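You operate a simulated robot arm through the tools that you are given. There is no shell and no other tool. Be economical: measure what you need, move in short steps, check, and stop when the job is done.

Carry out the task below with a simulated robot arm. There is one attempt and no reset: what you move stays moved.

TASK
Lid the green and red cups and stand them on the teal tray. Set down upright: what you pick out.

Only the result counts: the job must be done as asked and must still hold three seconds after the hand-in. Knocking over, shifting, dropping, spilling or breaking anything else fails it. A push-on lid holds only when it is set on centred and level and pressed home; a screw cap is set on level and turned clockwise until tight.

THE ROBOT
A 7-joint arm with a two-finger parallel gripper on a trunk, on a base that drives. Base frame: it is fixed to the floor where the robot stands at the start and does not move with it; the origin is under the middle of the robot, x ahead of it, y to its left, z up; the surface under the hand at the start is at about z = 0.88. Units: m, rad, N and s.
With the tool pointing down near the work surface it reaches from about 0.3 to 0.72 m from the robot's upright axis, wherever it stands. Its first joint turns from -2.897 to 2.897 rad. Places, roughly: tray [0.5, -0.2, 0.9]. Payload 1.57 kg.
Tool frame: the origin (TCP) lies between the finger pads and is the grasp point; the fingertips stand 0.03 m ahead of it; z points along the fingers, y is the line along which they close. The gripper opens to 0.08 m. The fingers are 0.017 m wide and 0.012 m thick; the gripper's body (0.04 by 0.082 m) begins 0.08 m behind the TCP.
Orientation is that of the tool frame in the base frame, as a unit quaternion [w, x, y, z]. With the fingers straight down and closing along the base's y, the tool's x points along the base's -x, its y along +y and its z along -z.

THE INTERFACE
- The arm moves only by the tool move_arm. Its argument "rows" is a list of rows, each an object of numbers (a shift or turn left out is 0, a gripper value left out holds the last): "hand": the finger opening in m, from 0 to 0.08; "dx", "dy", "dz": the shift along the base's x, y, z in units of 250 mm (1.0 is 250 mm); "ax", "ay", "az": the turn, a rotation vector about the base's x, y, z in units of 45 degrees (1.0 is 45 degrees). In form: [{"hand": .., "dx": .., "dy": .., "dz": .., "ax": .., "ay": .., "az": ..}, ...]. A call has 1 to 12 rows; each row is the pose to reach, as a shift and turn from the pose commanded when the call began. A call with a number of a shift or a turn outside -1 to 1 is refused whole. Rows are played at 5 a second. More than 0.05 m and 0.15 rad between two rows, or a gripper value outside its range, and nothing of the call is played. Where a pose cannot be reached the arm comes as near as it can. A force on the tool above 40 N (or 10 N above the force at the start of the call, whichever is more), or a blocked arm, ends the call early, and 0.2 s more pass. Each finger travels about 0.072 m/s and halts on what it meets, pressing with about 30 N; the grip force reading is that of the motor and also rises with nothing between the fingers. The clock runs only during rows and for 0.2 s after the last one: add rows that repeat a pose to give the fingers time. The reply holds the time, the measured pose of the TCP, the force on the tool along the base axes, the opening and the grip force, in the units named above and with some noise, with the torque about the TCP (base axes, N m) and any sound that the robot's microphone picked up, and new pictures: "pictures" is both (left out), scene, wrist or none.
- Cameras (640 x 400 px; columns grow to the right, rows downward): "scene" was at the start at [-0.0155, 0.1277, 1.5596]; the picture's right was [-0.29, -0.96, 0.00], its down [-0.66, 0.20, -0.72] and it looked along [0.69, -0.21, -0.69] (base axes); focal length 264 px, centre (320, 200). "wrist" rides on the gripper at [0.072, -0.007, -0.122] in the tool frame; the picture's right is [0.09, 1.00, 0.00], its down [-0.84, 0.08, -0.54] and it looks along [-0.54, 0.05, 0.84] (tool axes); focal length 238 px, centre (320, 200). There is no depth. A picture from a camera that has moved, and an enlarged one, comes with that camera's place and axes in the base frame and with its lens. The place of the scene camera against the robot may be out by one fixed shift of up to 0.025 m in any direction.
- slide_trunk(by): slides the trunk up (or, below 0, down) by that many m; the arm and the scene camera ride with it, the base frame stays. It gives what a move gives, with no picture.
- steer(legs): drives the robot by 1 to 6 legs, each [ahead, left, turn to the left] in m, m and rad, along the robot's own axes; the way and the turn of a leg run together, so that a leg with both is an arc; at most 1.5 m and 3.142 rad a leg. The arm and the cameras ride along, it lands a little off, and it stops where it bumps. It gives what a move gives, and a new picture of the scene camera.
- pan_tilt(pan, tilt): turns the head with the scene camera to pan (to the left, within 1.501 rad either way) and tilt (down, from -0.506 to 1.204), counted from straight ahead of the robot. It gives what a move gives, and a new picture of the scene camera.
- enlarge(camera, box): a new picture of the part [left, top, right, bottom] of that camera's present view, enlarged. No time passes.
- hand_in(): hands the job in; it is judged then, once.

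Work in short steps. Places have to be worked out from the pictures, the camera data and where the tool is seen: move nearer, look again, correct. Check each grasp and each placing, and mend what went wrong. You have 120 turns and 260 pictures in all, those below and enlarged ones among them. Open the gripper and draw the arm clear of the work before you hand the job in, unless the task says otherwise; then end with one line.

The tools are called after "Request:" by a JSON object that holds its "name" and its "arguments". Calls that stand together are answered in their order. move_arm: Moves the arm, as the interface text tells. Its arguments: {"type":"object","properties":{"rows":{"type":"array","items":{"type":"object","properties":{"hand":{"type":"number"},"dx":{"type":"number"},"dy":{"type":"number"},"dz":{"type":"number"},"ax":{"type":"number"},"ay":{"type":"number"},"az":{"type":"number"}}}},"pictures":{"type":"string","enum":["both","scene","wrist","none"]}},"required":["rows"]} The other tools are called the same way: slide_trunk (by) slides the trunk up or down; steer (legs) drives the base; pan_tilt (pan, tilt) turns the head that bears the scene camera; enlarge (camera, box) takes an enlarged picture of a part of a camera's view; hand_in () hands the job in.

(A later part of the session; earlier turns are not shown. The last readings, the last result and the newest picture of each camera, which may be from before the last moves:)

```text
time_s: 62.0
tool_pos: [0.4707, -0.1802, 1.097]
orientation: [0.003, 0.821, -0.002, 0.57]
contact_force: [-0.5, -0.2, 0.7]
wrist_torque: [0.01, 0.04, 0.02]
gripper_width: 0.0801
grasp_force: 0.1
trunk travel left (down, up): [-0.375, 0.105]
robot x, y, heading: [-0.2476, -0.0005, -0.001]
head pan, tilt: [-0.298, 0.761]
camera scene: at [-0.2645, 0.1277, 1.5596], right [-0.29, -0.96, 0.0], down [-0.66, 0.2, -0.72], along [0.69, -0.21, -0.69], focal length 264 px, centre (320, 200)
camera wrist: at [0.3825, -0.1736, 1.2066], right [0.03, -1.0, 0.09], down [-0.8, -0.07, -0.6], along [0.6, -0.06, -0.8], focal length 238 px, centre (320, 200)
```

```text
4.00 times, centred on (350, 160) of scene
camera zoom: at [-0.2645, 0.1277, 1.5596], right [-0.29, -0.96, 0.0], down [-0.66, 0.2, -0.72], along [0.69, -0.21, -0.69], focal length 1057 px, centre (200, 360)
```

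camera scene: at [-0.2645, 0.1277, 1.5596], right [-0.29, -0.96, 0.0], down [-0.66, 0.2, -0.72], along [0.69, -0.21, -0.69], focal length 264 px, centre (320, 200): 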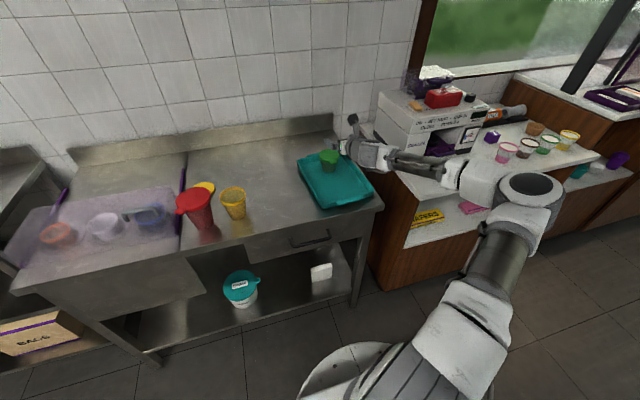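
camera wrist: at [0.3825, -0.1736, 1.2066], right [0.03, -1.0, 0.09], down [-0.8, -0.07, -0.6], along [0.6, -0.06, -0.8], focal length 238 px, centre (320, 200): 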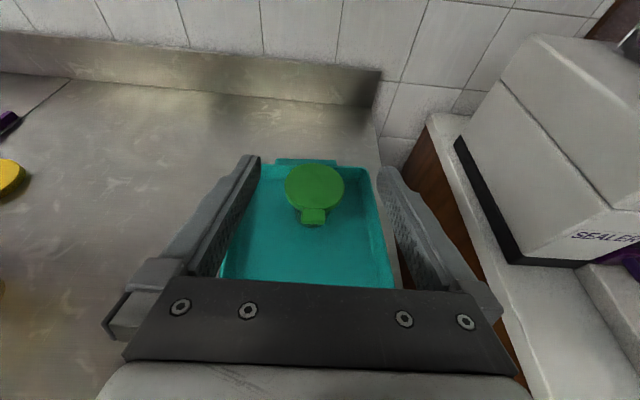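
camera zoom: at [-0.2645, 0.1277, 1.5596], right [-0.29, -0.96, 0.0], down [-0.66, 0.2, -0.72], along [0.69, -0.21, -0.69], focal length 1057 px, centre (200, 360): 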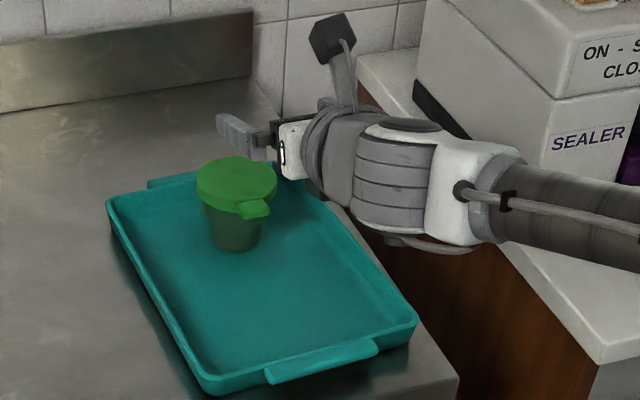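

Green is upright on the tray. Next I back off and travel left in front of the red cup (0.43, 0.316).

Request:
{"name": "move_arm", "arguments": {"rows": [{"dx": -0.18}, {"dx": -0.36}, {"dx": -0.5, "dy": 0.12}, {"dx": -0.6, "dy": 0.27}, {"dx": -0.68, "dy": 0.43}, {"dx": -0.68, "dy": 0.61}, {"dx": -0.68, "dy": 0.79}, {"dx": -0.68, "dy": 0.97}, {"dx": -0.68, "dy": 0.97}], "pictures": "none"}}

Request:
{"name": "move_arm", "arguments": {"rows": [{"dy": 0.18}, {"dy": 0.36}, {"dy": 0.54}, {"dy": 0.72}, {"dy": 0.9}, {"dy": 1.0}, {"dy": 1.0}], "pictures": "both"}}

```text
time_s: 64.0
tool_pos: [0.2986, 0.0621, 1.0951]
orientation: [0.003, 0.821, -0.001, 0.571]
contact_force: [-0.8, 0.1, 0.5]
wrist_torque: [0.01, 0.0, -0.03]
gripper_width: 0.08
grasp_force: 0.0
trunk travel left (down, up): [-0.375, 0.105]
robot x, y, heading: [-0.2472, 0.0003, -0.003]
head pan, tilt: [-0.298, 0.761]
```

```text
time_s: 65.6
tool_pos: [0.3015, 0.3136, 1.0965]
orientation: [0.003, 0.821, -0.002, 0.571]
contact_force: [-0.4, 0.3, 0.1]
wrist_torque: [-0.02, -0.01, -0.04]
gripper_width: 0.0801
grasp_force: 0.1
trunk travel left (down, up): [-0.375, 0.105]
robot x, y, heading: [-0.2501, 0.0001, 0.003]
head pan, tilt: [-0.298, 0.761]
camera scene: at [-0.2644, 0.1278, 1.5596], right [-0.29, -0.96, 0.0], down [-0.66, 0.2, -0.72], along [0.69, -0.21, -0.69], focal length 264 px, centre (320, 200)
camera wrist: at [0.2119, 0.32, 1.2052], right [0.03, -1.0, 0.09], down [-0.8, -0.07, -0.6], along [0.6, -0.06, -0.8], focal length 238 px, centre (320, 200)
```

scene: 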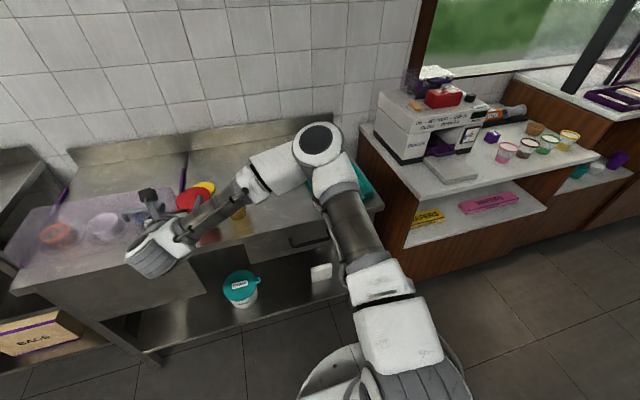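
wrist: 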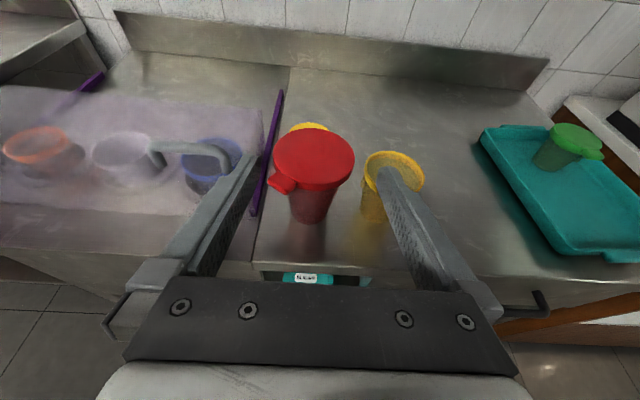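

The purple rod (y≈0.40) and yellow cup leave enough room. I descend in front of the red cup at y≈0.316.

Request:
{"name": "move_arm", "arguments": {"rows": [{"dz": -0.17, "dy": 0.01}, {"dz": -0.34, "dy": 0.01}, {"dz": -0.51, "dy": 0.01}, {"dz": -0.65, "dy": 0.01}, {"dz": -0.69, "dy": 0.01}, {"dz": -0.69, "dy": 0.01}], "pictures": "wrist"}}

Request:
{"name": "enlarge", "arguments": {"camera": "wrist", "box": [200, 0, 456, 160]}}

```text
time_s: 67.0
tool_pos: [0.2999, 0.3146, 0.9238]
orientation: [0.002, 0.821, -0.001, 0.571]
contact_force: [0.1, 0.1, -0.1]
wrist_torque: [0.04, 0.02, 0.0]
gripper_width: 0.0801
grasp_force: 0.0
trunk travel left (down, up): [-0.375, 0.105]
robot x, y, heading: [-0.246, -0.002, 0.001]
head pan, tilt: [-0.298, 0.761]
camera wrist: at [0.2113, 0.3215, 1.0324], right [0.03, -1.0, 0.09], down [-0.8, -0.07, -0.59], along [0.6, -0.06, -0.8], focal length 238 px, centre (320, 200)
```

wrist: 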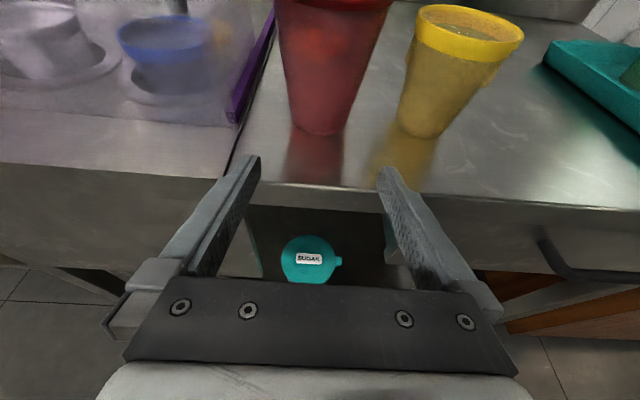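

```text
2.50 times, centred on (328, 80) of wrist
camera zoom: at [0.2113, 0.3215, 1.0324], right [0.03, -1.0, 0.09], down [-0.8, -0.07, -0.59], along [0.6, -0.06, -0.8], focal length 596 px, centre (300, 500)
```

zoom: 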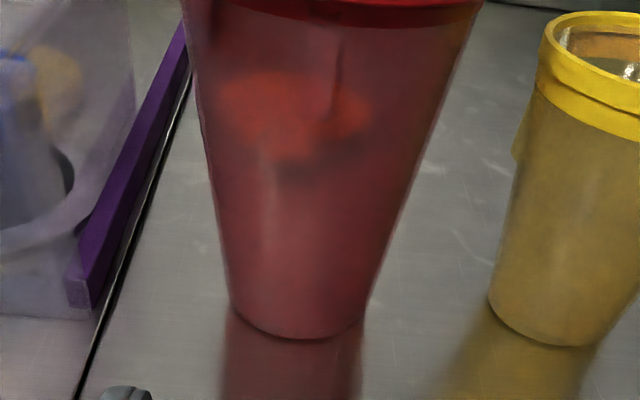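

Cup at grasp height is ≈0.069 m wide, centre ≈(0.430, 0.3165). I correct y by 2 mm, lower to 0.916 and advance.

Request:
{"name": "move_arm", "arguments": {"rows": [{"dz": -0.032, "dy": 0.008}, {"dz": -0.032, "dy": 0.008, "dx": 0.14}, {"dz": -0.032, "dy": 0.008, "dx": 0.28}, {"dz": -0.032, "dy": 0.008, "dx": 0.38}, {"dz": -0.032, "dy": 0.008, "dx": 0.46}, {"dz": -0.032, "dy": 0.008, "dx": 0.515}, {"dz": -0.032, "dy": 0.008, "dx": 0.515}], "pictures": "both"}}

Request:
{"name": "enlarge", "arguments": {"camera": "scene", "box": [140, 160, 268, 240]}}

```text
time_s: 68.6
tool_pos: [0.4292, 0.3164, 0.9164]
orientation: [0.003, 0.821, -0.001, 0.57]
contact_force: [0.0, 0.6, 0.0]
wrist_torque: [0.01, -0.01, 0.02]
gripper_width: 0.08
grasp_force: 0.1
trunk travel left (down, up): [-0.375, 0.105]
robot x, y, heading: [-0.2505, -0.0011, 0.001]
head pan, tilt: [-0.298, 0.761]
camera scene: at [-0.2644, 0.1277, 1.5596], right [-0.29, -0.96, 0.0], down [-0.66, 0.2, -0.72], along [0.69, -0.21, -0.69], focal length 264 px, centre (320, 200)
camera wrist: at [0.341, 0.3229, 1.026], right [0.03, -1.0, 0.09], down [-0.8, -0.07, -0.59], along [0.6, -0.06, -0.8], focal length 238 px, centre (320, 200)
```

scene: 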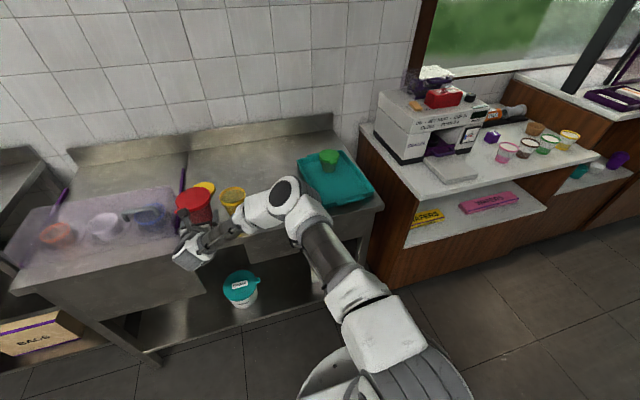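
wrist: 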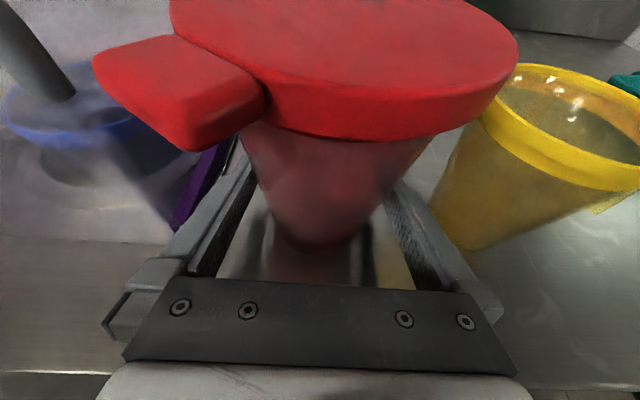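

```text
5.00 times, centred on (204, 200) of scene
camera zoom: at [-0.2644, 0.1277, 1.5596], right [-0.29, -0.96, 0.0], down [-0.66, 0.2, -0.72], along [0.69, -0.21, -0.69], focal length 1321 px, centre (900, 200)
```

zoom: 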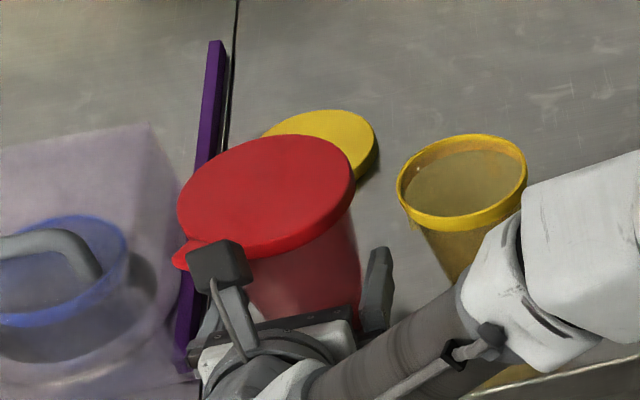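

No contact; the yellow cup and rod are clear. I close on the red cup.

Request:
{"name": "move_arm", "arguments": {"rows": [{"hand": 0.066}, {"hand": 0.05}, {"hand": 0.03}, {"hand": 0.03}, {"hand": 0.03}], "pictures": "wrist"}}

```text
time_s: 69.8
tool_pos: [0.43, 0.3161, 0.9175]
orientation: [0.002, 0.821, -0.001, 0.571]
contact_force: [0.2, 0.0, 0.8]
wrist_torque: [-0.02, 0.03, -0.02]
gripper_width: 0.0702
grasp_force: 29.8
trunk travel left (down, up): [-0.375, 0.105]
robot x, y, heading: [-0.2525, 0.0001, 0.002]
head pan, tilt: [-0.298, 0.761]
camera wrist: at [0.3409, 0.3228, 1.0261], right [0.03, -1.0, 0.09], down [-0.8, -0.07, -0.6], along [0.6, -0.06, -0.8], focal length 238 px, centre (320, 200)
```

wrist: 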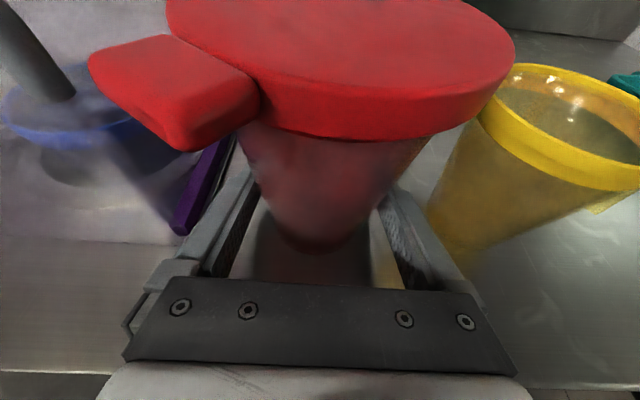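

Gripped at 70 mm, 30 N. I lift it straight up and check.

Request:
{"name": "move_arm", "arguments": {"rows": [{"dz": 0.04}, {"dz": 0.12}, {"dz": 0.26}, {"dz": 0.4}, {"dz": 0.54}, {"dz": 0.62}, {"dz": 0.62}], "pictures": "both"}}

Request:
{"name": "enlarge", "arguments": {"camera": "scene", "box": [140, 130, 300, 230]}}

```text
time_s: 71.4
tool_pos: [0.4296, 0.3163, 1.0702]
orientation: [0.002, 0.821, -0.001, 0.571]
contact_force: [0.5, -0.3, 0.1]
wrist_torque: [0.01, 0.0, 0.01]
gripper_width: 0.0703
grasp_force: 30.1
trunk travel left (down, up): [-0.375, 0.105]
robot x, y, heading: [-0.2464, 0.0005, 0.001]
head pan, tilt: [-0.298, 0.761]
camera scene: at [-0.2644, 0.1276, 1.5596], right [-0.29, -0.96, 0.0], down [-0.66, 0.2, -0.72], along [0.69, -0.21, -0.69], focal length 264 px, centre (320, 200)
camera wrist: at [0.3402, 0.3236, 1.1811], right [0.03, -1.0, 0.09], down [-0.8, -0.07, -0.59], along [0.6, -0.06, -0.8], focal length 238 px, centre (320, 200)
```

scene: 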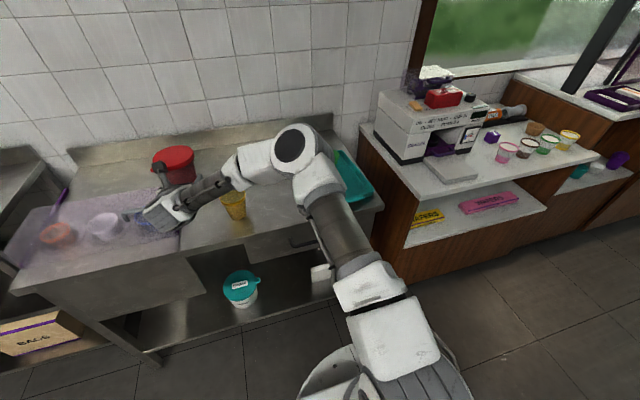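
wrist: 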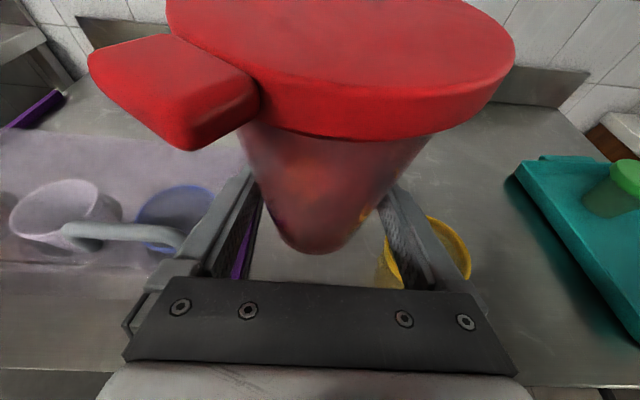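

```text
4.00 times, centred on (220, 180) of scene
camera zoom: at [-0.2644, 0.1276, 1.5596], right [-0.29, -0.96, 0.0], down [-0.66, 0.2, -0.72], along [0.69, -0.21, -0.69], focal length 1057 px, centre (720, 280)
```

zoom: 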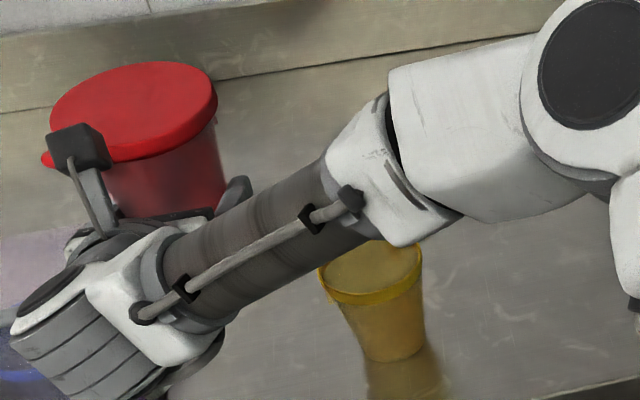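

Red hangs level with its base at ≈1.03, well above the yellow cup's rim (~0.975). I carry it right toward the tray at that height.

Request:
{"name": "move_arm", "arguments": {"rows": [{"dy": -0.12}, {"dy": -0.28}, {"dy": -0.44}, {"dy": -0.6}, {"dy": -0.76}, {"dy": -0.9}, {"dy": -1.0}, {"dy": -1.0}], "pictures": "scene"}}

Request:
{"name": "move_arm", "arguments": {"rows": [{"dy": -0.12, "dx": 0.02}, {"dy": -0.28, "dx": 0.04}, {"dy": -0.44, "dx": 0.07}, {"dy": -0.6, "dx": 0.07}, {"dy": -0.76, "dx": 0.07}, {"dy": -0.9, "dx": 0.07}, {"dy": -1.0, "dx": 0.07}, {"dy": -1.0, "dx": 0.07}], "pictures": "both"}}

Request:
{"name": "enlarge", "arguments": {"camera": "scene", "box": [270, 110, 430, 210]}}

```text
time_s: 73.2
tool_pos: [0.4293, 0.0661, 1.0712]
orientation: [0.002, 0.821, -0.001, 0.571]
contact_force: [-0.2, 0.4, -1.0]
wrist_torque: [-0.03, 0.03, -0.03]
gripper_width: 0.0701
grasp_force: 30.0
trunk travel left (down, up): [-0.375, 0.105]
robot x, y, heading: [-0.2474, 0.003, -0.0]
head pan, tilt: [-0.298, 0.761]
camera scene: at [-0.2644, 0.1275, 1.5596], right [-0.29, -0.96, 0.0], down [-0.66, 0.2, -0.72], along [0.69, -0.21, -0.69], focal length 264 px, centre (320, 200)
```

scene: 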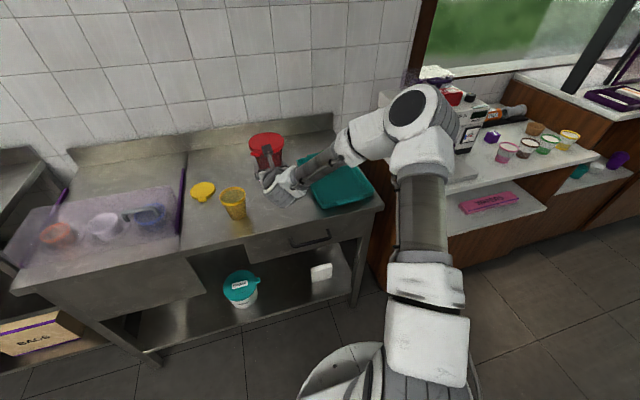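

```text
time_s: 75.0
tool_pos: [0.4473, -0.1831, 1.0712]
orientation: [0.002, 0.821, -0.001, 0.571]
contact_force: [0.3, 0.1, -0.9]
wrist_torque: [0.0, 0.0, -0.01]
gripper_width: 0.0701
grasp_force: 30.2
trunk travel left (down, up): [-0.375, 0.105]
robot x, y, heading: [-0.2515, -0.0012, 0.003]
head pan, tilt: [-0.298, 0.761]
camera scene: at [-0.2644, 0.1275, 1.5596], right [-0.29, -0.96, 0.0], down [-0.66, 0.2, -0.72], along [0.69, -0.21, -0.69], focal length 264 px, centre (320, 200)
camera wrist: at [0.3585, -0.1766, 1.1804], right [0.03, -1.0, 0.09], down [-0.8, -0.07, -0.6], along [0.6, -0.06, -0.8], focal length 238 px, centre (320, 200)
```

scene: 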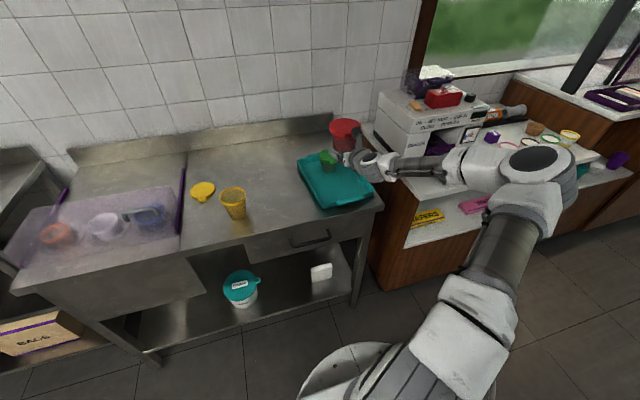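
wrist: 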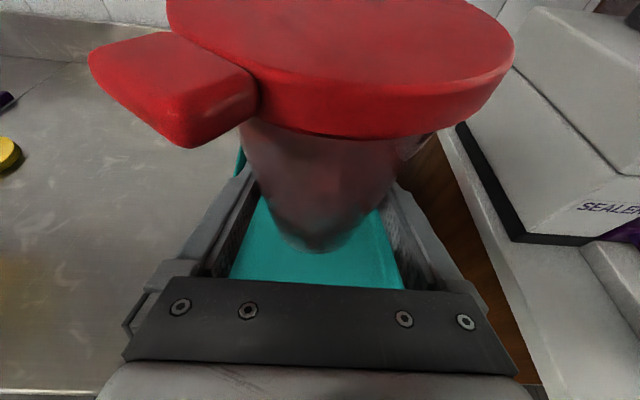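

```text
4.00 times, centred on (350, 160) of scene
camera zoom: at [-0.2644, 0.1275, 1.5596], right [-0.29, -0.96, 0.0], down [-0.66, 0.2, -0.72], along [0.69, -0.21, -0.69], focal length 1057 px, centre (200, 360)
```

zoom: 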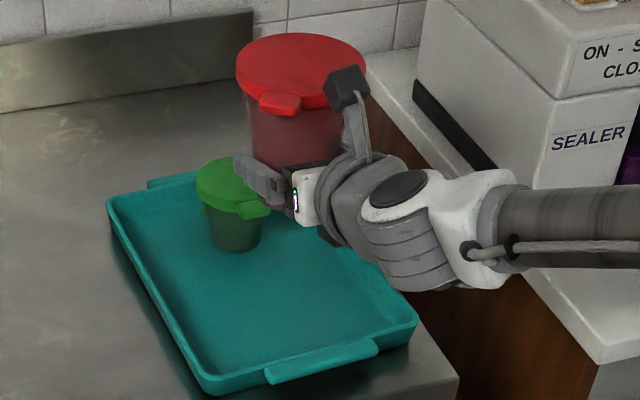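

Clear of the green cup, centred over the tray front. I lower to just above the tray floor.

Request:
{"name": "move_arm", "arguments": {"rows": [{"dz": -0.14}, {"dz": -0.28}, {"dz": -0.4}, {"dz": -0.5}, {"dz": -0.55}, {"dz": -0.565}, {"dz": -0.565}], "pictures": "both"}}

Request:
{"name": "enlarge", "arguments": {"camera": "scene", "box": [270, 110, 430, 210]}}

```text
time_s: 76.6
tool_pos: [0.4474, -0.1826, 0.9305]
orientation: [0.004, 0.821, -0.002, 0.57]
contact_force: [0.7, -0.4, -0.6]
wrist_torque: [-0.02, -0.01, -0.03]
gripper_width: 0.0702
grasp_force: 29.8
trunk travel left (down, up): [-0.375, 0.105]
robot x, y, heading: [-0.249, 0.0025, 0.003]
head pan, tilt: [-0.298, 0.761]
camera scene: at [-0.2644, 0.1276, 1.5596], right [-0.29, -0.96, 0.0], down [-0.66, 0.2, -0.72], along [0.69, -0.21, -0.69], focal length 264 px, centre (320, 200)
camera wrist: at [0.3589, -0.1765, 1.0394], right [0.03, -1.0, 0.09], down [-0.8, -0.07, -0.6], along [0.6, -0.06, -0.8], focal length 238 px, centre (320, 200)
```

scene: 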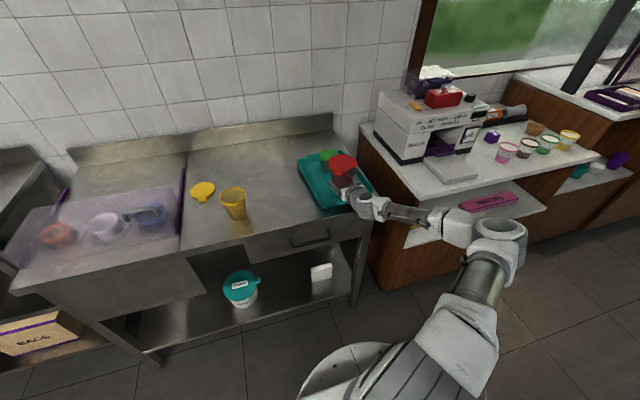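
wrist: 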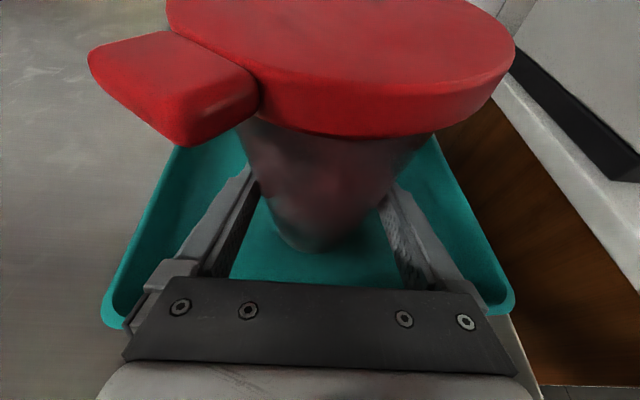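

```text
4.00 times, centred on (350, 160) of scene
camera zoom: at [-0.2644, 0.1276, 1.5596], right [-0.29, -0.96, 0.0], down [-0.66, 0.2, -0.72], along [0.69, -0.21, -0.69], focal length 1057 px, centre (200, 360)
```

zoom: 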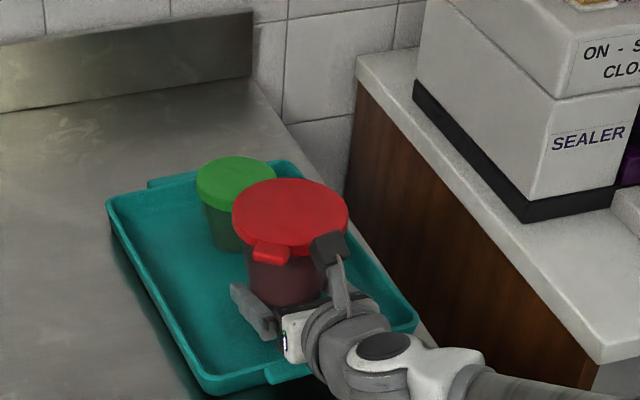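

Placement looks right with the green cup clear behind. Down in fine steps to contact.

Request:
{"name": "move_arm", "arguments": {"rows": [{"dz": -0.01}, {"dz": -0.018}, {"dz": -0.026}, {"dz": -0.03}, {"dz": -0.03}], "pictures": "none"}}

```text
time_s: 77.8
tool_pos: [0.4476, -0.1829, 0.9234]
orientation: [0.002, 0.821, -0.001, 0.571]
contact_force: [-0.5, -0.9, 0.5]
wrist_torque: [-0.04, 0.0, 0.0]
gripper_width: 0.0701
grasp_force: 29.7
trunk travel left (down, up): [-0.375, 0.105]
robot x, y, heading: [-0.2466, 0.0006, -0.0]
head pan, tilt: [-0.298, 0.761]
```

Request:
{"name": "move_arm", "arguments": {"rows": [{"dz": -0.004}, {"dz": -0.008}, {"dz": -0.008}], "pictures": "none"}}

```text
time_s: 78.6
tool_pos: [0.447, -0.1839, 0.9219]
orientation: [0.003, 0.821, -0.002, 0.571]
contact_force: [0.4, 0.5, 1.8]
wrist_torque: [0.05, -0.02, -0.01]
gripper_width: 0.0703
grasp_force: 29.9
trunk travel left (down, up): [-0.375, 0.105]
robot x, y, heading: [-0.2504, 0.0017, 0.002]
head pan, tilt: [-0.298, 0.761]
```

Touchdown (1.8 N). I open the fingers and withdraw straight back, then up.

Request:
{"name": "move_arm", "arguments": {"rows": [{"dz": -0.002}, {"hand": 0.08, "dz": -0.002}, {"dz": -0.002}, {"dz": -0.002}, {"dz": -0.002, "dx": -0.1}, {"dz": -0.002, "dx": -0.22}, {"dz": -0.002, "dx": -0.36}, {"dz": -0.002, "dx": -0.5}, {"dx": -0.6, "dz": 0.1}, {"dx": -0.65, "dz": 0.28}, {"dx": -0.65, "dz": 0.46}, {"dx": -0.65, "dz": 0.6}], "pictures": "both"}}

Request:
{"name": "enlarge", "arguments": {"camera": "scene", "box": [270, 110, 430, 210]}}

Request:
{"name": "enlarge", "arguments": {"camera": "wrist", "box": [200, 60, 456, 220]}}

```text
time_s: 81.2
tool_pos: [0.2838, -0.1834, 1.0704]
orientation: [0.002, 0.822, -0.001, 0.57]
contact_force: [-0.2, -0.7, -0.6]
wrist_torque: [0.01, -0.01, 0.03]
gripper_width: 0.0798
grasp_force: 0.1
trunk travel left (down, up): [-0.375, 0.105]
robot x, y, heading: [-0.2513, 0.0015, -0.001]
head pan, tilt: [-0.298, 0.761]
camera scene: at [-0.2644, 0.1277, 1.5595], right [-0.29, -0.96, 0.0], down [-0.66, 0.2, -0.72], along [0.69, -0.21, -0.69], focal length 264 px, centre (320, 200)
camera wrist: at [0.1948, -0.1762, 1.1802], right [0.03, -1.0, 0.09], down [-0.8, -0.07, -0.59], along [0.6, -0.05, -0.8], focal length 238 px, centre (320, 200)
```

scene: 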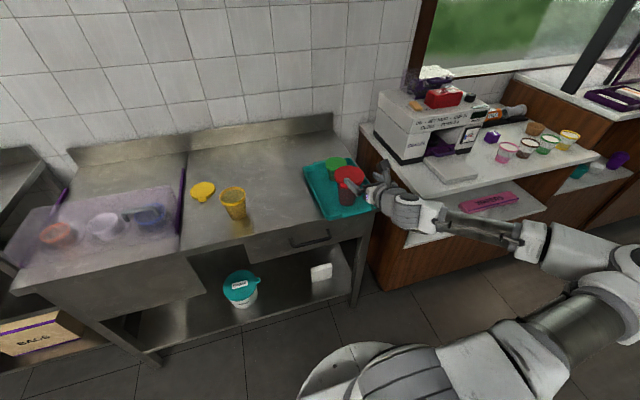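
wrist: 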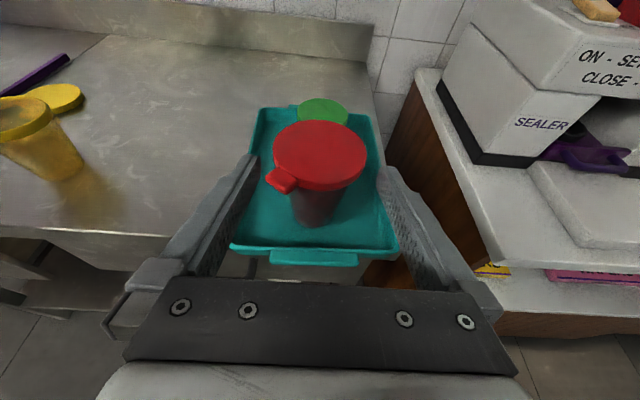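

```text
4.00 times, centred on (350, 160) of scene
camera zoom: at [-0.2644, 0.1277, 1.5595], right [-0.29, -0.96, 0.0], down [-0.66, 0.2, -0.72], along [0.69, -0.21, -0.69], focal length 1057 px, centre (200, 360)
```

zoom: 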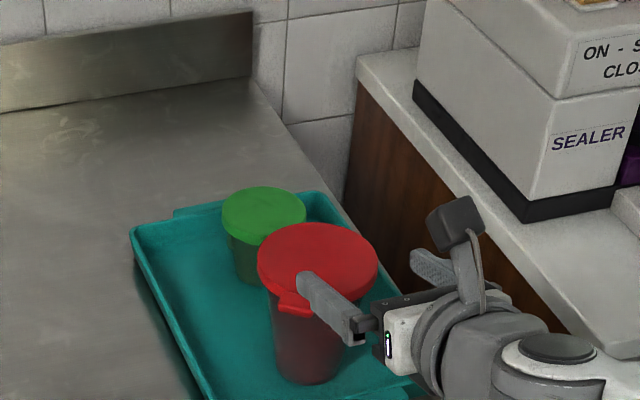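

```text
2.50 times, centred on (328, 140) of wrist
camera zoom: at [0.1948, -0.1762, 1.1802], right [0.03, -1.0, 0.09], down [-0.8, -0.07, -0.59], along [0.6, -0.05, -0.8], focal length 596 px, centre (300, 350)
```

zoom: 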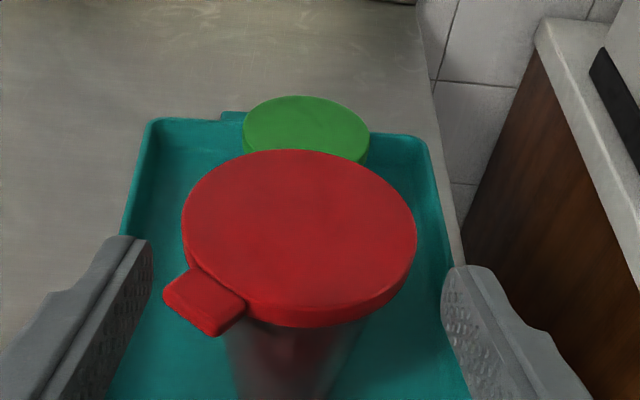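

The tray has been dragged about 5–6 cm toward me: the fingertips were below its front rim when I withdrew. Both cups still stand lidded on it. I'll measure the shift and push the tray gently back; first a closer look.

Request:
{"name": "enlarge", "arguments": {"camera": "wrist", "box": [200, 180, 424, 320]}}

Request:
{"name": "enlarge", "arguments": {"camera": "scene", "box": [290, 140, 402, 210]}}

```text
2.86 times, centred on (312, 250) of wrist
camera zoom: at [0.1948, -0.1762, 1.1802], right [0.03, -1.0, 0.09], down [-0.8, -0.07, -0.59], along [0.6, -0.05, -0.8], focal length 681 px, centre (343, 57)
```

zoom: 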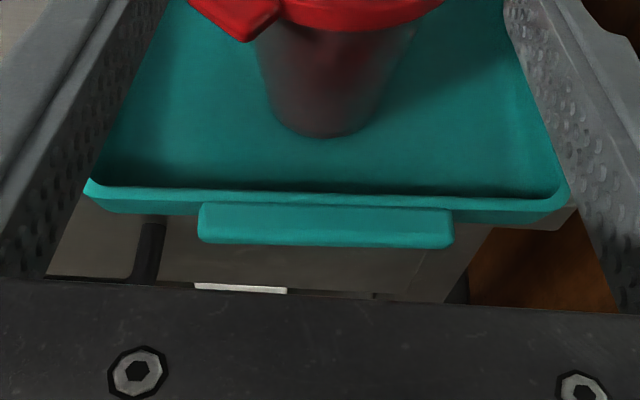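

```text
5.71 times, centred on (346, 175) of scene
camera zoom: at [-0.2644, 0.1277, 1.5595], right [-0.29, -0.96, 0.0], down [-0.66, 0.2, -0.72], along [0.69, -0.21, -0.69], focal length 1510 px, centre (171, 343)
```

zoom: 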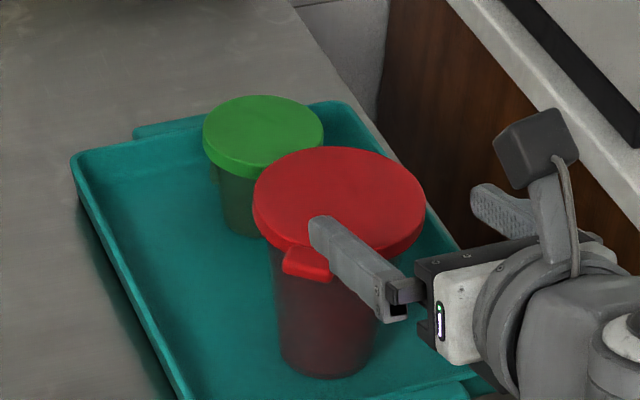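

The whole tray moved about −0.057 m in x; its front handle is now at x≈0.306, centre y≈−0.189. I'll push it back at the handle with two fingers; for reach I first drive back 0.15 m.

Request:
{"name": "steer", "arguments": {"legs": [[-0.15, 0, 0]]}}

```text
time_s: 82.8
tool_pos: [0.1354, -0.1819, 1.0708]
orientation: [0.003, 0.821, -0.002, 0.571]
contact_force: [-1.2, -0.3, -0.5]
wrist_torque: [0.0, -0.01, -0.01]
gripper_width: 0.0802
grasp_force: 0.0
trunk travel left (down, up): [-0.375, 0.105]
robot x, y, heading: [-0.3971, -0.0006, -0.001]
head pan, tilt: [-0.298, 0.761]
camera scene: at [-0.4132, 0.1276, 1.5596], right [-0.29, -0.96, 0.0], down [-0.66, 0.2, -0.72], along [0.69, -0.21, -0.69], focal length 264 px, centre (320, 200)
```

scene: 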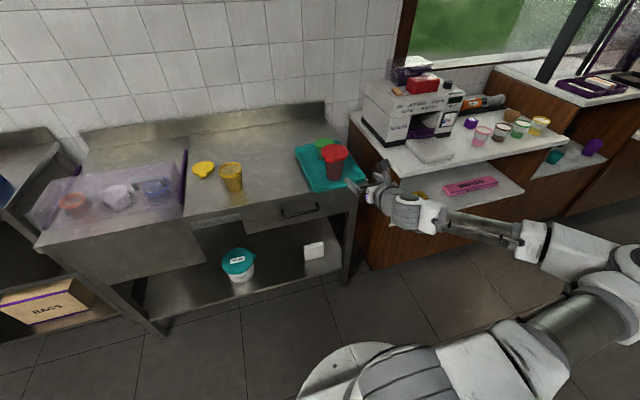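

Now I lower the tool in front of the tray handle (x≈0.20, z≈0.914) and look.

Request:
{"name": "move_arm", "arguments": {"rows": [{"dz": -0.16, "dx": 0.06, "dy": -0.028, "hand": 0.06}, {"dz": -0.32, "dx": 0.12, "dy": -0.028}, {"dz": -0.48, "dx": 0.18, "dy": -0.028}, {"dz": -0.6, "dx": 0.26, "dy": -0.028}, {"dz": -0.627, "dx": 0.26, "dy": -0.028}, {"dz": -0.627, "dx": 0.26, "dy": -0.028}], "pictures": "wrist"}}

Request:
{"name": "enlarge", "arguments": {"camera": "wrist", "box": [200, 60, 456, 220]}}

```text
time_s: 84.2
tool_pos: [0.2002, -0.1898, 0.9143]
orientation: [0.003, 0.821, -0.001, 0.571]
contact_force: [0.1, 0.4, 0.1]
wrist_torque: [-0.01, -0.01, 0.02]
gripper_width: 0.0602
grasp_force: 0.1
trunk travel left (down, up): [-0.375, 0.105]
robot x, y, heading: [-0.3957, -0.0, 0.005]
head pan, tilt: [-0.298, 0.761]
camera wrist: at [0.1117, -0.1834, 1.0231], right [0.03, -1.0, 0.09], down [-0.8, -0.08, -0.59], along [0.6, -0.06, -0.8], focal length 238 px, centre (320, 200)
```

wrist: 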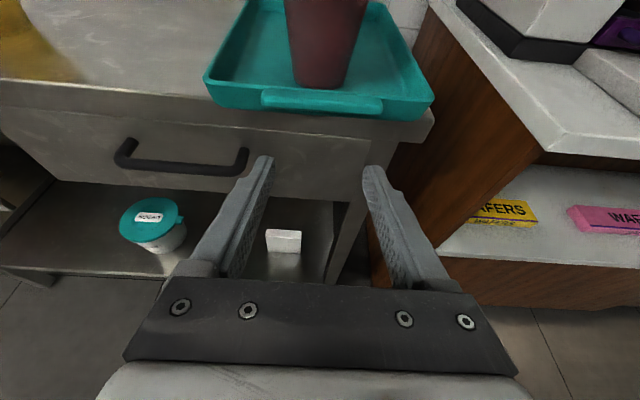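

```text
2.50 times, centred on (328, 140) of wrist
camera zoom: at [0.1117, -0.1834, 1.0231], right [0.03, -1.0, 0.09], down [-0.8, -0.08, -0.59], along [0.6, -0.06, -0.8], focal length 596 px, centre (300, 350)
```

zoom: 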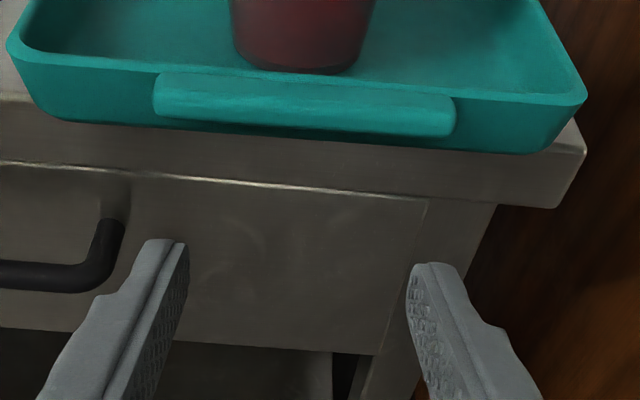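

Tips are level with the handle (z≈0.905). I approach until just about touching it.

Request:
{"name": "move_arm", "arguments": {"rows": [{"dx": 0.12}, {"dx": 0.22}, {"dx": 0.26}, {"dx": 0.28}, {"dx": 0.28}], "pictures": "wrist"}}

Request:
{"name": "enlarge", "arguments": {"camera": "wrist", "box": [200, 60, 456, 220]}}

```text
time_s: 85.4
tool_pos: [0.2699, -0.1889, 0.9143]
orientation: [0.002, 0.821, -0.001, 0.571]
contact_force: [-0.4, 0.9, -1.0]
wrist_torque: [0.0, 0.03, -0.02]
gripper_width: 0.0602
grasp_force: 0.1
trunk travel left (down, up): [-0.375, 0.105]
robot x, y, heading: [-0.3987, -0.0033, 0.007]
head pan, tilt: [-0.298, 0.761]
camera wrist: at [0.1816, -0.1832, 1.0235], right [0.03, -1.0, 0.09], down [-0.8, -0.08, -0.6], along [0.6, -0.05, -0.8], focal length 238 px, centre (320, 200)
```

wrist: 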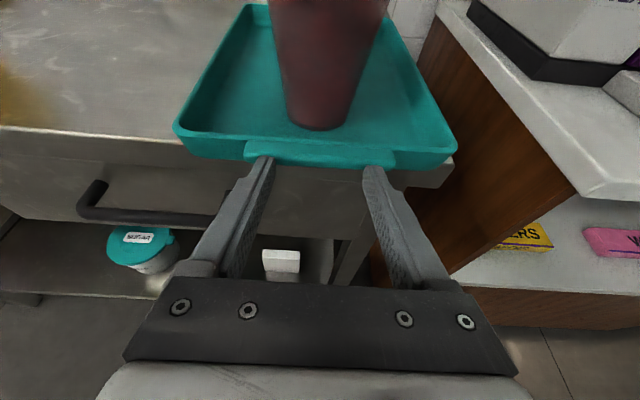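

```text
2.50 times, centred on (328, 140) of wrist
camera zoom: at [0.1816, -0.1832, 1.0235], right [0.03, -1.0, 0.09], down [-0.8, -0.08, -0.6], along [0.6, -0.05, -0.8], focal length 596 px, centre (300, 350)
```

zoom: 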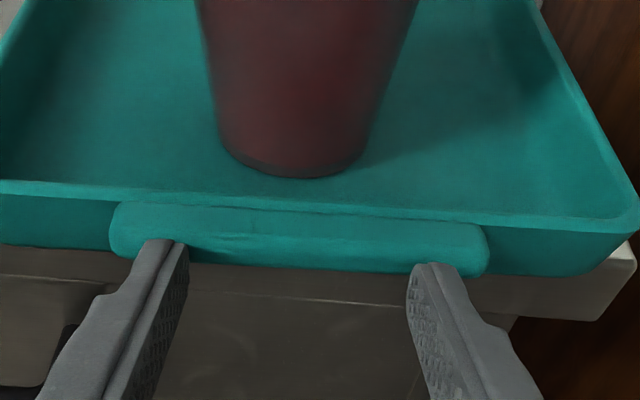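

Very near. I edge forward 2 mm at a time to find contact.

Request:
{"name": "move_arm", "arguments": {"rows": [{"dx": 0.008}, {"dx": 0.016}, {"dx": 0.024}, {"dx": 0.032}, {"dx": 0.04}, {"dx": 0.04}], "pictures": "wrist"}}

```text
time_s: 86.8
tool_pos: [0.2801, -0.1896, 0.9137]
orientation: [0.003, 0.821, -0.001, 0.571]
contact_force: [-3.2, -1.0, 4.4]
wrist_torque: [0.22, -0.16, 0.1]
gripper_width: 0.0602
grasp_force: 0.0
trunk travel left (down, up): [-0.375, 0.105]
robot x, y, heading: [-0.4006, 0.0019, 0.001]
head pan, tilt: [-0.298, 0.761]
camera wrist: at [0.1912, -0.1829, 1.0236], right [0.03, -1.0, 0.09], down [-0.8, -0.08, -0.6], along [0.6, -0.06, -0.8], focal length 238 px, centre (320, 200)
```

wrist: 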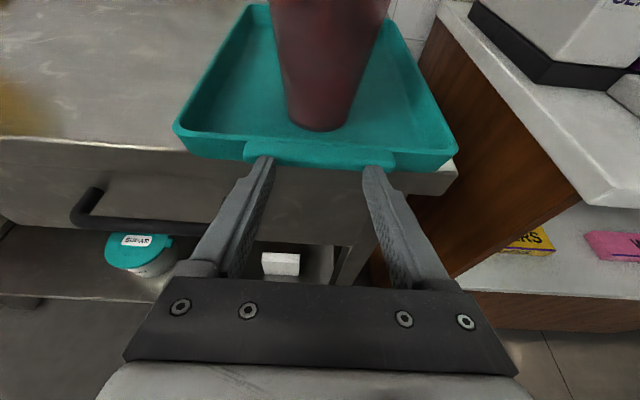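

The tray is already moving with the fingers (10 mm so far, 3 N). I keep pushing slowly another 4 cm, then verify.

Request:
{"name": "move_arm", "arguments": {"rows": [{"dx": 0.016}, {"dx": 0.036}, {"dx": 0.056}, {"dx": 0.076}, {"dx": 0.096}, {"dx": 0.116}, {"dx": 0.136}, {"dx": 0.15}, {"dx": 0.16}, {"dx": 0.16}], "pictures": "both"}}

```text
time_s: 89.0
tool_pos: [0.3196, -0.1897, 0.914]
orientation: [0.003, 0.821, -0.002, 0.57]
contact_force: [-2.2, 0.2, 2.5]
wrist_torque: [-0.01, -0.07, -0.02]
gripper_width: 0.0601
grasp_force: 0.2
trunk travel left (down, up): [-0.375, 0.105]
robot x, y, heading: [-0.4028, 0.0023, -0.004]
head pan, tilt: [-0.298, 0.761]
camera scene: at [-0.4136, 0.1277, 1.5596], right [-0.29, -0.96, 0.0], down [-0.66, 0.2, -0.72], along [0.69, -0.21, -0.69], focal length 264 px, centre (320, 200)
camera wrist: at [0.2312, -0.1832, 1.024], right [0.03, -1.0, 0.09], down [-0.8, -0.08, -0.6], along [0.6, -0.06, -0.8], focal length 238 px, centre (320, 200)
```

scene: 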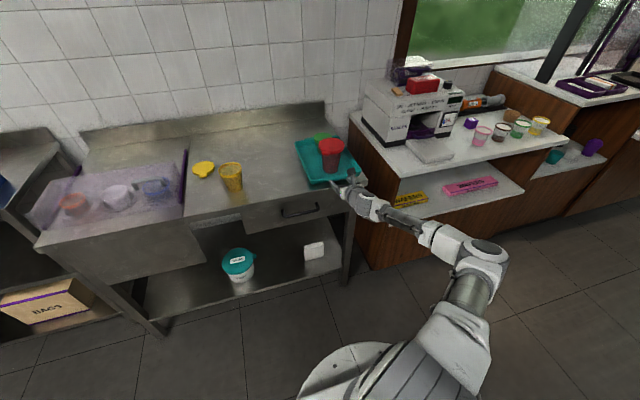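
wrist: 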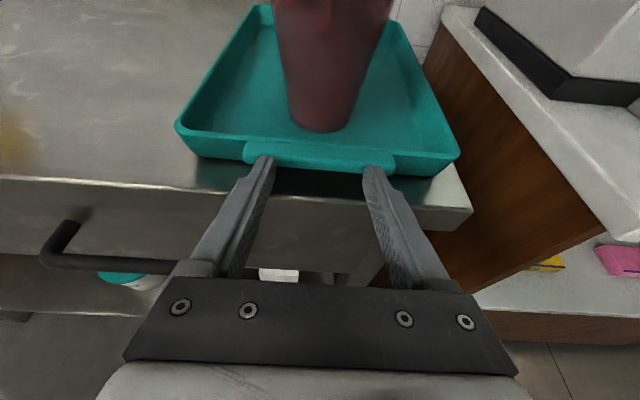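

The tray moved along smoothly, cups upright. I now retreat and go to the earlier view pose (0.308, 0.058, 1.183) to compare the tray with its original picture.

Request:
{"name": "move_arm", "arguments": {"rows": [{"dx": -0.12}, {"dx": -0.24}, {"dx": -0.3, "dz": 0.15}, {"dx": -0.3, "dz": 0.34}, {"dx": -0.3, "dz": 0.53}, {"dx": -0.3, "dz": 0.72}, {"dx": -0.3, "dz": 0.9}, {"dx": -0.2, "dz": 1.0, "dy": 0.14}, {"dx": -0.1, "dz": 1.0, "dy": 0.3}, {"dx": -0.05, "dz": 1.0, "dy": 0.48}, {"dx": -0.045, "dz": 1.0, "dy": 0.66}, {"dx": -0.045, "dz": 1.0, "dy": 0.84}], "pictures": "none"}}

Request:
{"name": "move_arm", "arguments": {"rows": [{"dy": 0.1, "dz": 0.05}, {"dy": 0.149, "dz": 0.075}, {"dy": 0.149, "dz": 0.075}], "pictures": "wrist"}}

```text
time_s: 91.6
tool_pos: [0.3091, 0.0205, 1.1634]
orientation: [0.002, 0.822, -0.001, 0.57]
contact_force: [0.5, -0.3, 0.2]
wrist_torque: [0.02, 0.02, 0.06]
gripper_width: 0.0596
grasp_force: 0.0
trunk travel left (down, up): [-0.375, 0.105]
robot x, y, heading: [-0.3967, 0.0016, -0.001]
head pan, tilt: [-0.298, 0.761]
```

```text
time_s: 92.4
tool_pos: [0.3083, 0.0574, 1.1826]
orientation: [0.003, 0.821, -0.002, 0.57]
contact_force: [-0.4, 0.3, -0.4]
wrist_torque: [0.0, 0.0, 0.05]
gripper_width: 0.0599
grasp_force: 0.1
trunk travel left (down, up): [-0.375, 0.105]
robot x, y, heading: [-0.3971, -0.0009, -0.003]
head pan, tilt: [-0.298, 0.761]
camera wrist: at [0.22, 0.0644, 1.2919], right [0.03, -1.0, 0.09], down [-0.8, -0.07, -0.59], along [0.6, -0.06, -0.8], focal length 238 px, centre (320, 200)
```

wrist: 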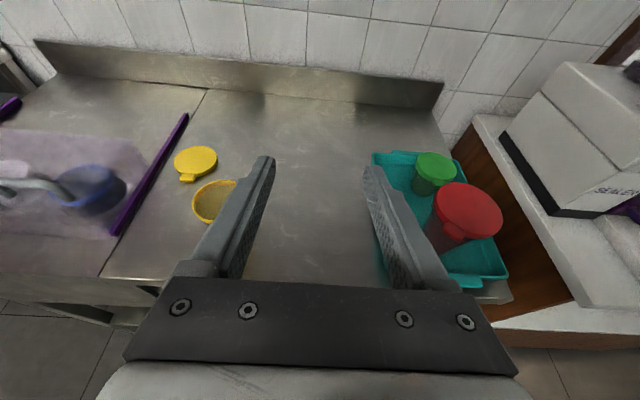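

Same camera pose as before. I enlarge to compare the tray's corners precisely.

Request:
{"name": "enlarge", "arguments": {"camera": "wrist", "box": [340, 120, 548, 250]}}

Request:
{"name": "enlarge", "arguments": {"camera": "wrist", "box": [340, 190, 548, 320]}}

```text
3.08 times, centred on (444, 185) of wrist
camera zoom: at [0.22, 0.0644, 1.2919], right [0.03, -1.0, 0.09], down [-0.8, -0.07, -0.59], along [0.6, -0.06, -0.8], focal length 733 px, centre (-62, 246)
```

zoom: 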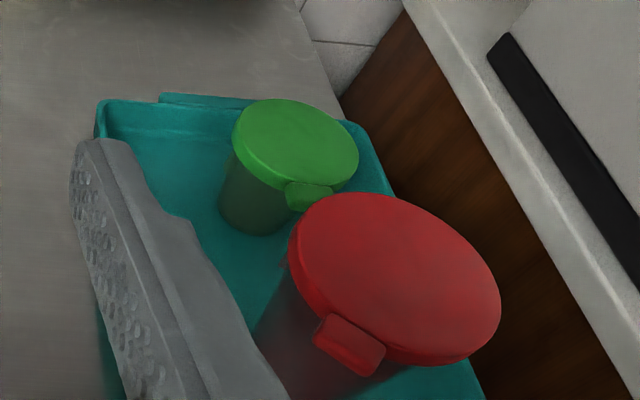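

```text
3.08 times, centred on (444, 255) of wrist
camera zoom: at [0.22, 0.0644, 1.2919], right [0.03, -1.0, 0.09], down [-0.8, -0.07, -0.59], along [0.6, -0.06, -0.8], focal length 733 px, centre (-62, 31)
```

zoom: 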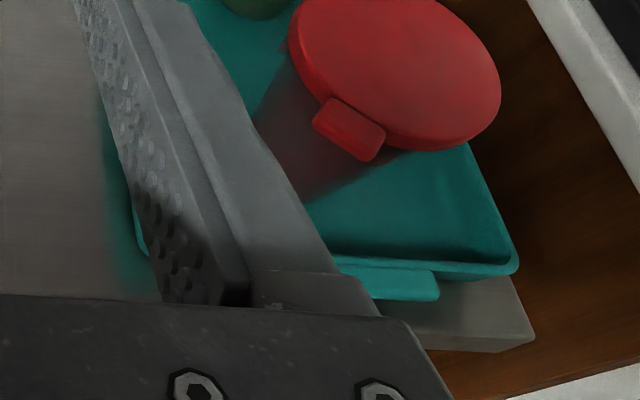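

Comparing with my initial measurements, the tray is back in x to within ~1 cm but is now turned about 4° clockwise (front-left corner nearly right, back-left ~2.5 cm off in y). I'll pinch its left wall near the front-left corner and turn it back; first move above there.

Request:
{"name": "move_arm", "arguments": {"rows": [{"dx": 0.08, "dy": -0.12, "dz": -0.1, "hand": 0.05}, {"dx": 0.16, "dy": -0.24, "dz": -0.2}, {"dx": 0.24, "dy": -0.36, "dz": -0.3}, {"dx": 0.3, "dy": -0.48, "dz": -0.4}, {"dx": 0.33, "dy": -0.574, "dz": -0.52}, {"dx": 0.33, "dy": -0.574, "dz": -0.65}, {"dx": 0.33, "dy": -0.574, "dz": -0.65}], "pictures": "wrist"}}

Request:
{"name": "enlarge", "arguments": {"camera": "scene", "box": [270, 110, 430, 210]}}

```text
time_s: 94.0
tool_pos: [0.3921, -0.0861, 1.0192]
orientation: [0.003, 0.821, -0.001, 0.572]
contact_force: [-0.8, 0.3, -0.2]
wrist_torque: [0.0, -0.02, -0.02]
gripper_width: 0.05
grasp_force: 0.0
trunk travel left (down, up): [-0.375, 0.105]
robot x, y, heading: [-0.4002, 0.0036, -0.002]
head pan, tilt: [-0.298, 0.761]
camera wrist: at [0.303, -0.0794, 1.1289], right [0.03, -1.0, 0.09], down [-0.8, -0.08, -0.6], along [0.6, -0.06, -0.8], focal length 238 px, centre (320, 200)
```

wrist: 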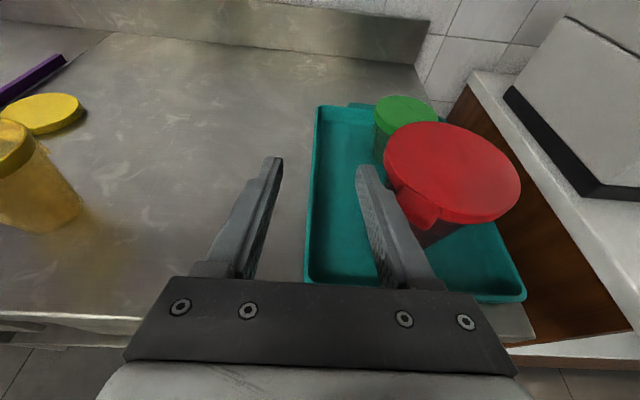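

```text
4.00 times, centred on (350, 160) of scene
camera zoom: at [-0.4131, 0.1276, 1.5596], right [-0.29, -0.96, 0.0], down [-0.66, 0.2, -0.72], along [0.69, -0.21, -0.69], focal length 1057 px, centre (200, 360)
```

zoom: 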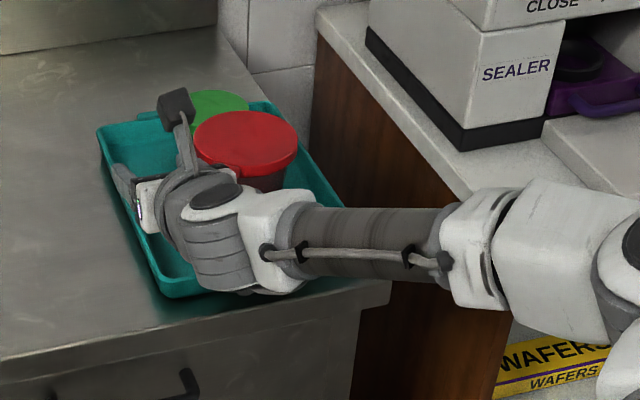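

The tray now lies square at left-wall y≈−0.088, whereas it was originally turned ~4.3° counter-clockwise. I narrow the opening and descend astride the left wall near its front, clear of the red tab.

Request:
{"name": "move_arm", "arguments": {"rows": [{"hand": 0.03, "dy": -0.01}, {"dz": -0.12, "dx": 0.03, "dy": -0.01}, {"dz": -0.24, "dx": 0.07, "dy": -0.01}, {"dz": -0.33, "dx": 0.07, "dy": -0.01}, {"dz": -0.38, "dx": 0.07, "dy": -0.01}, {"dz": -0.38, "dx": 0.07, "dy": -0.01}], "pictures": "wrist"}}

Request:
{"name": "enlarge", "arguments": {"camera": "wrist", "box": [224, 120, 416, 240]}}

```text
time_s: 95.4
tool_pos: [0.4082, -0.088, 0.9251]
orientation: [0.003, 0.821, -0.002, 0.571]
contact_force: [-1.2, 0.0, 0.0]
wrist_torque: [-0.02, 0.0, -0.02]
gripper_width: 0.03
grasp_force: 0.0
trunk travel left (down, up): [-0.375, 0.105]
robot x, y, heading: [-0.3992, -0.003, -0.0]
head pan, tilt: [-0.298, 0.761]
camera wrist: at [0.3202, -0.082, 1.0346], right [0.03, -1.0, 0.09], down [-0.8, -0.08, -0.59], along [0.6, -0.06, -0.8], focal length 238 px, centre (320, 200)
```

wrist: 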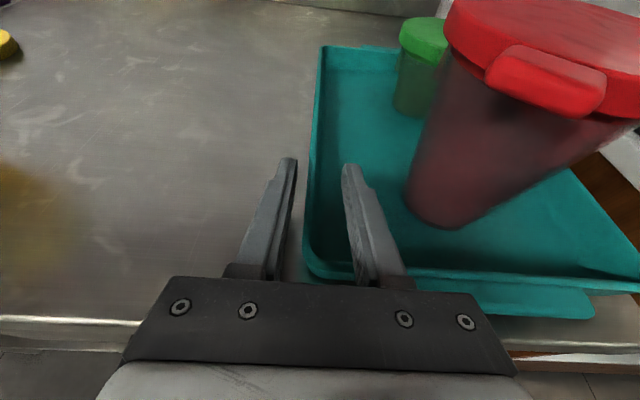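

```text
3.33 times, centred on (320, 180) of wrist
camera zoom: at [0.3202, -0.082, 1.0346], right [0.03, -1.0, 0.09], down [-0.8, -0.08, -0.59], along [0.6, -0.06, -0.8], focal length 794 px, centre (320, 267)
```

zoom: 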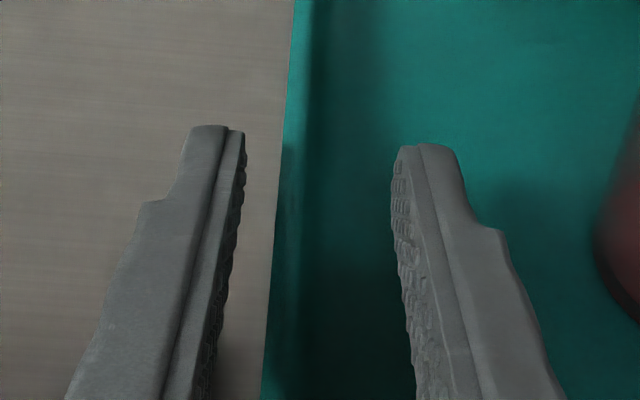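

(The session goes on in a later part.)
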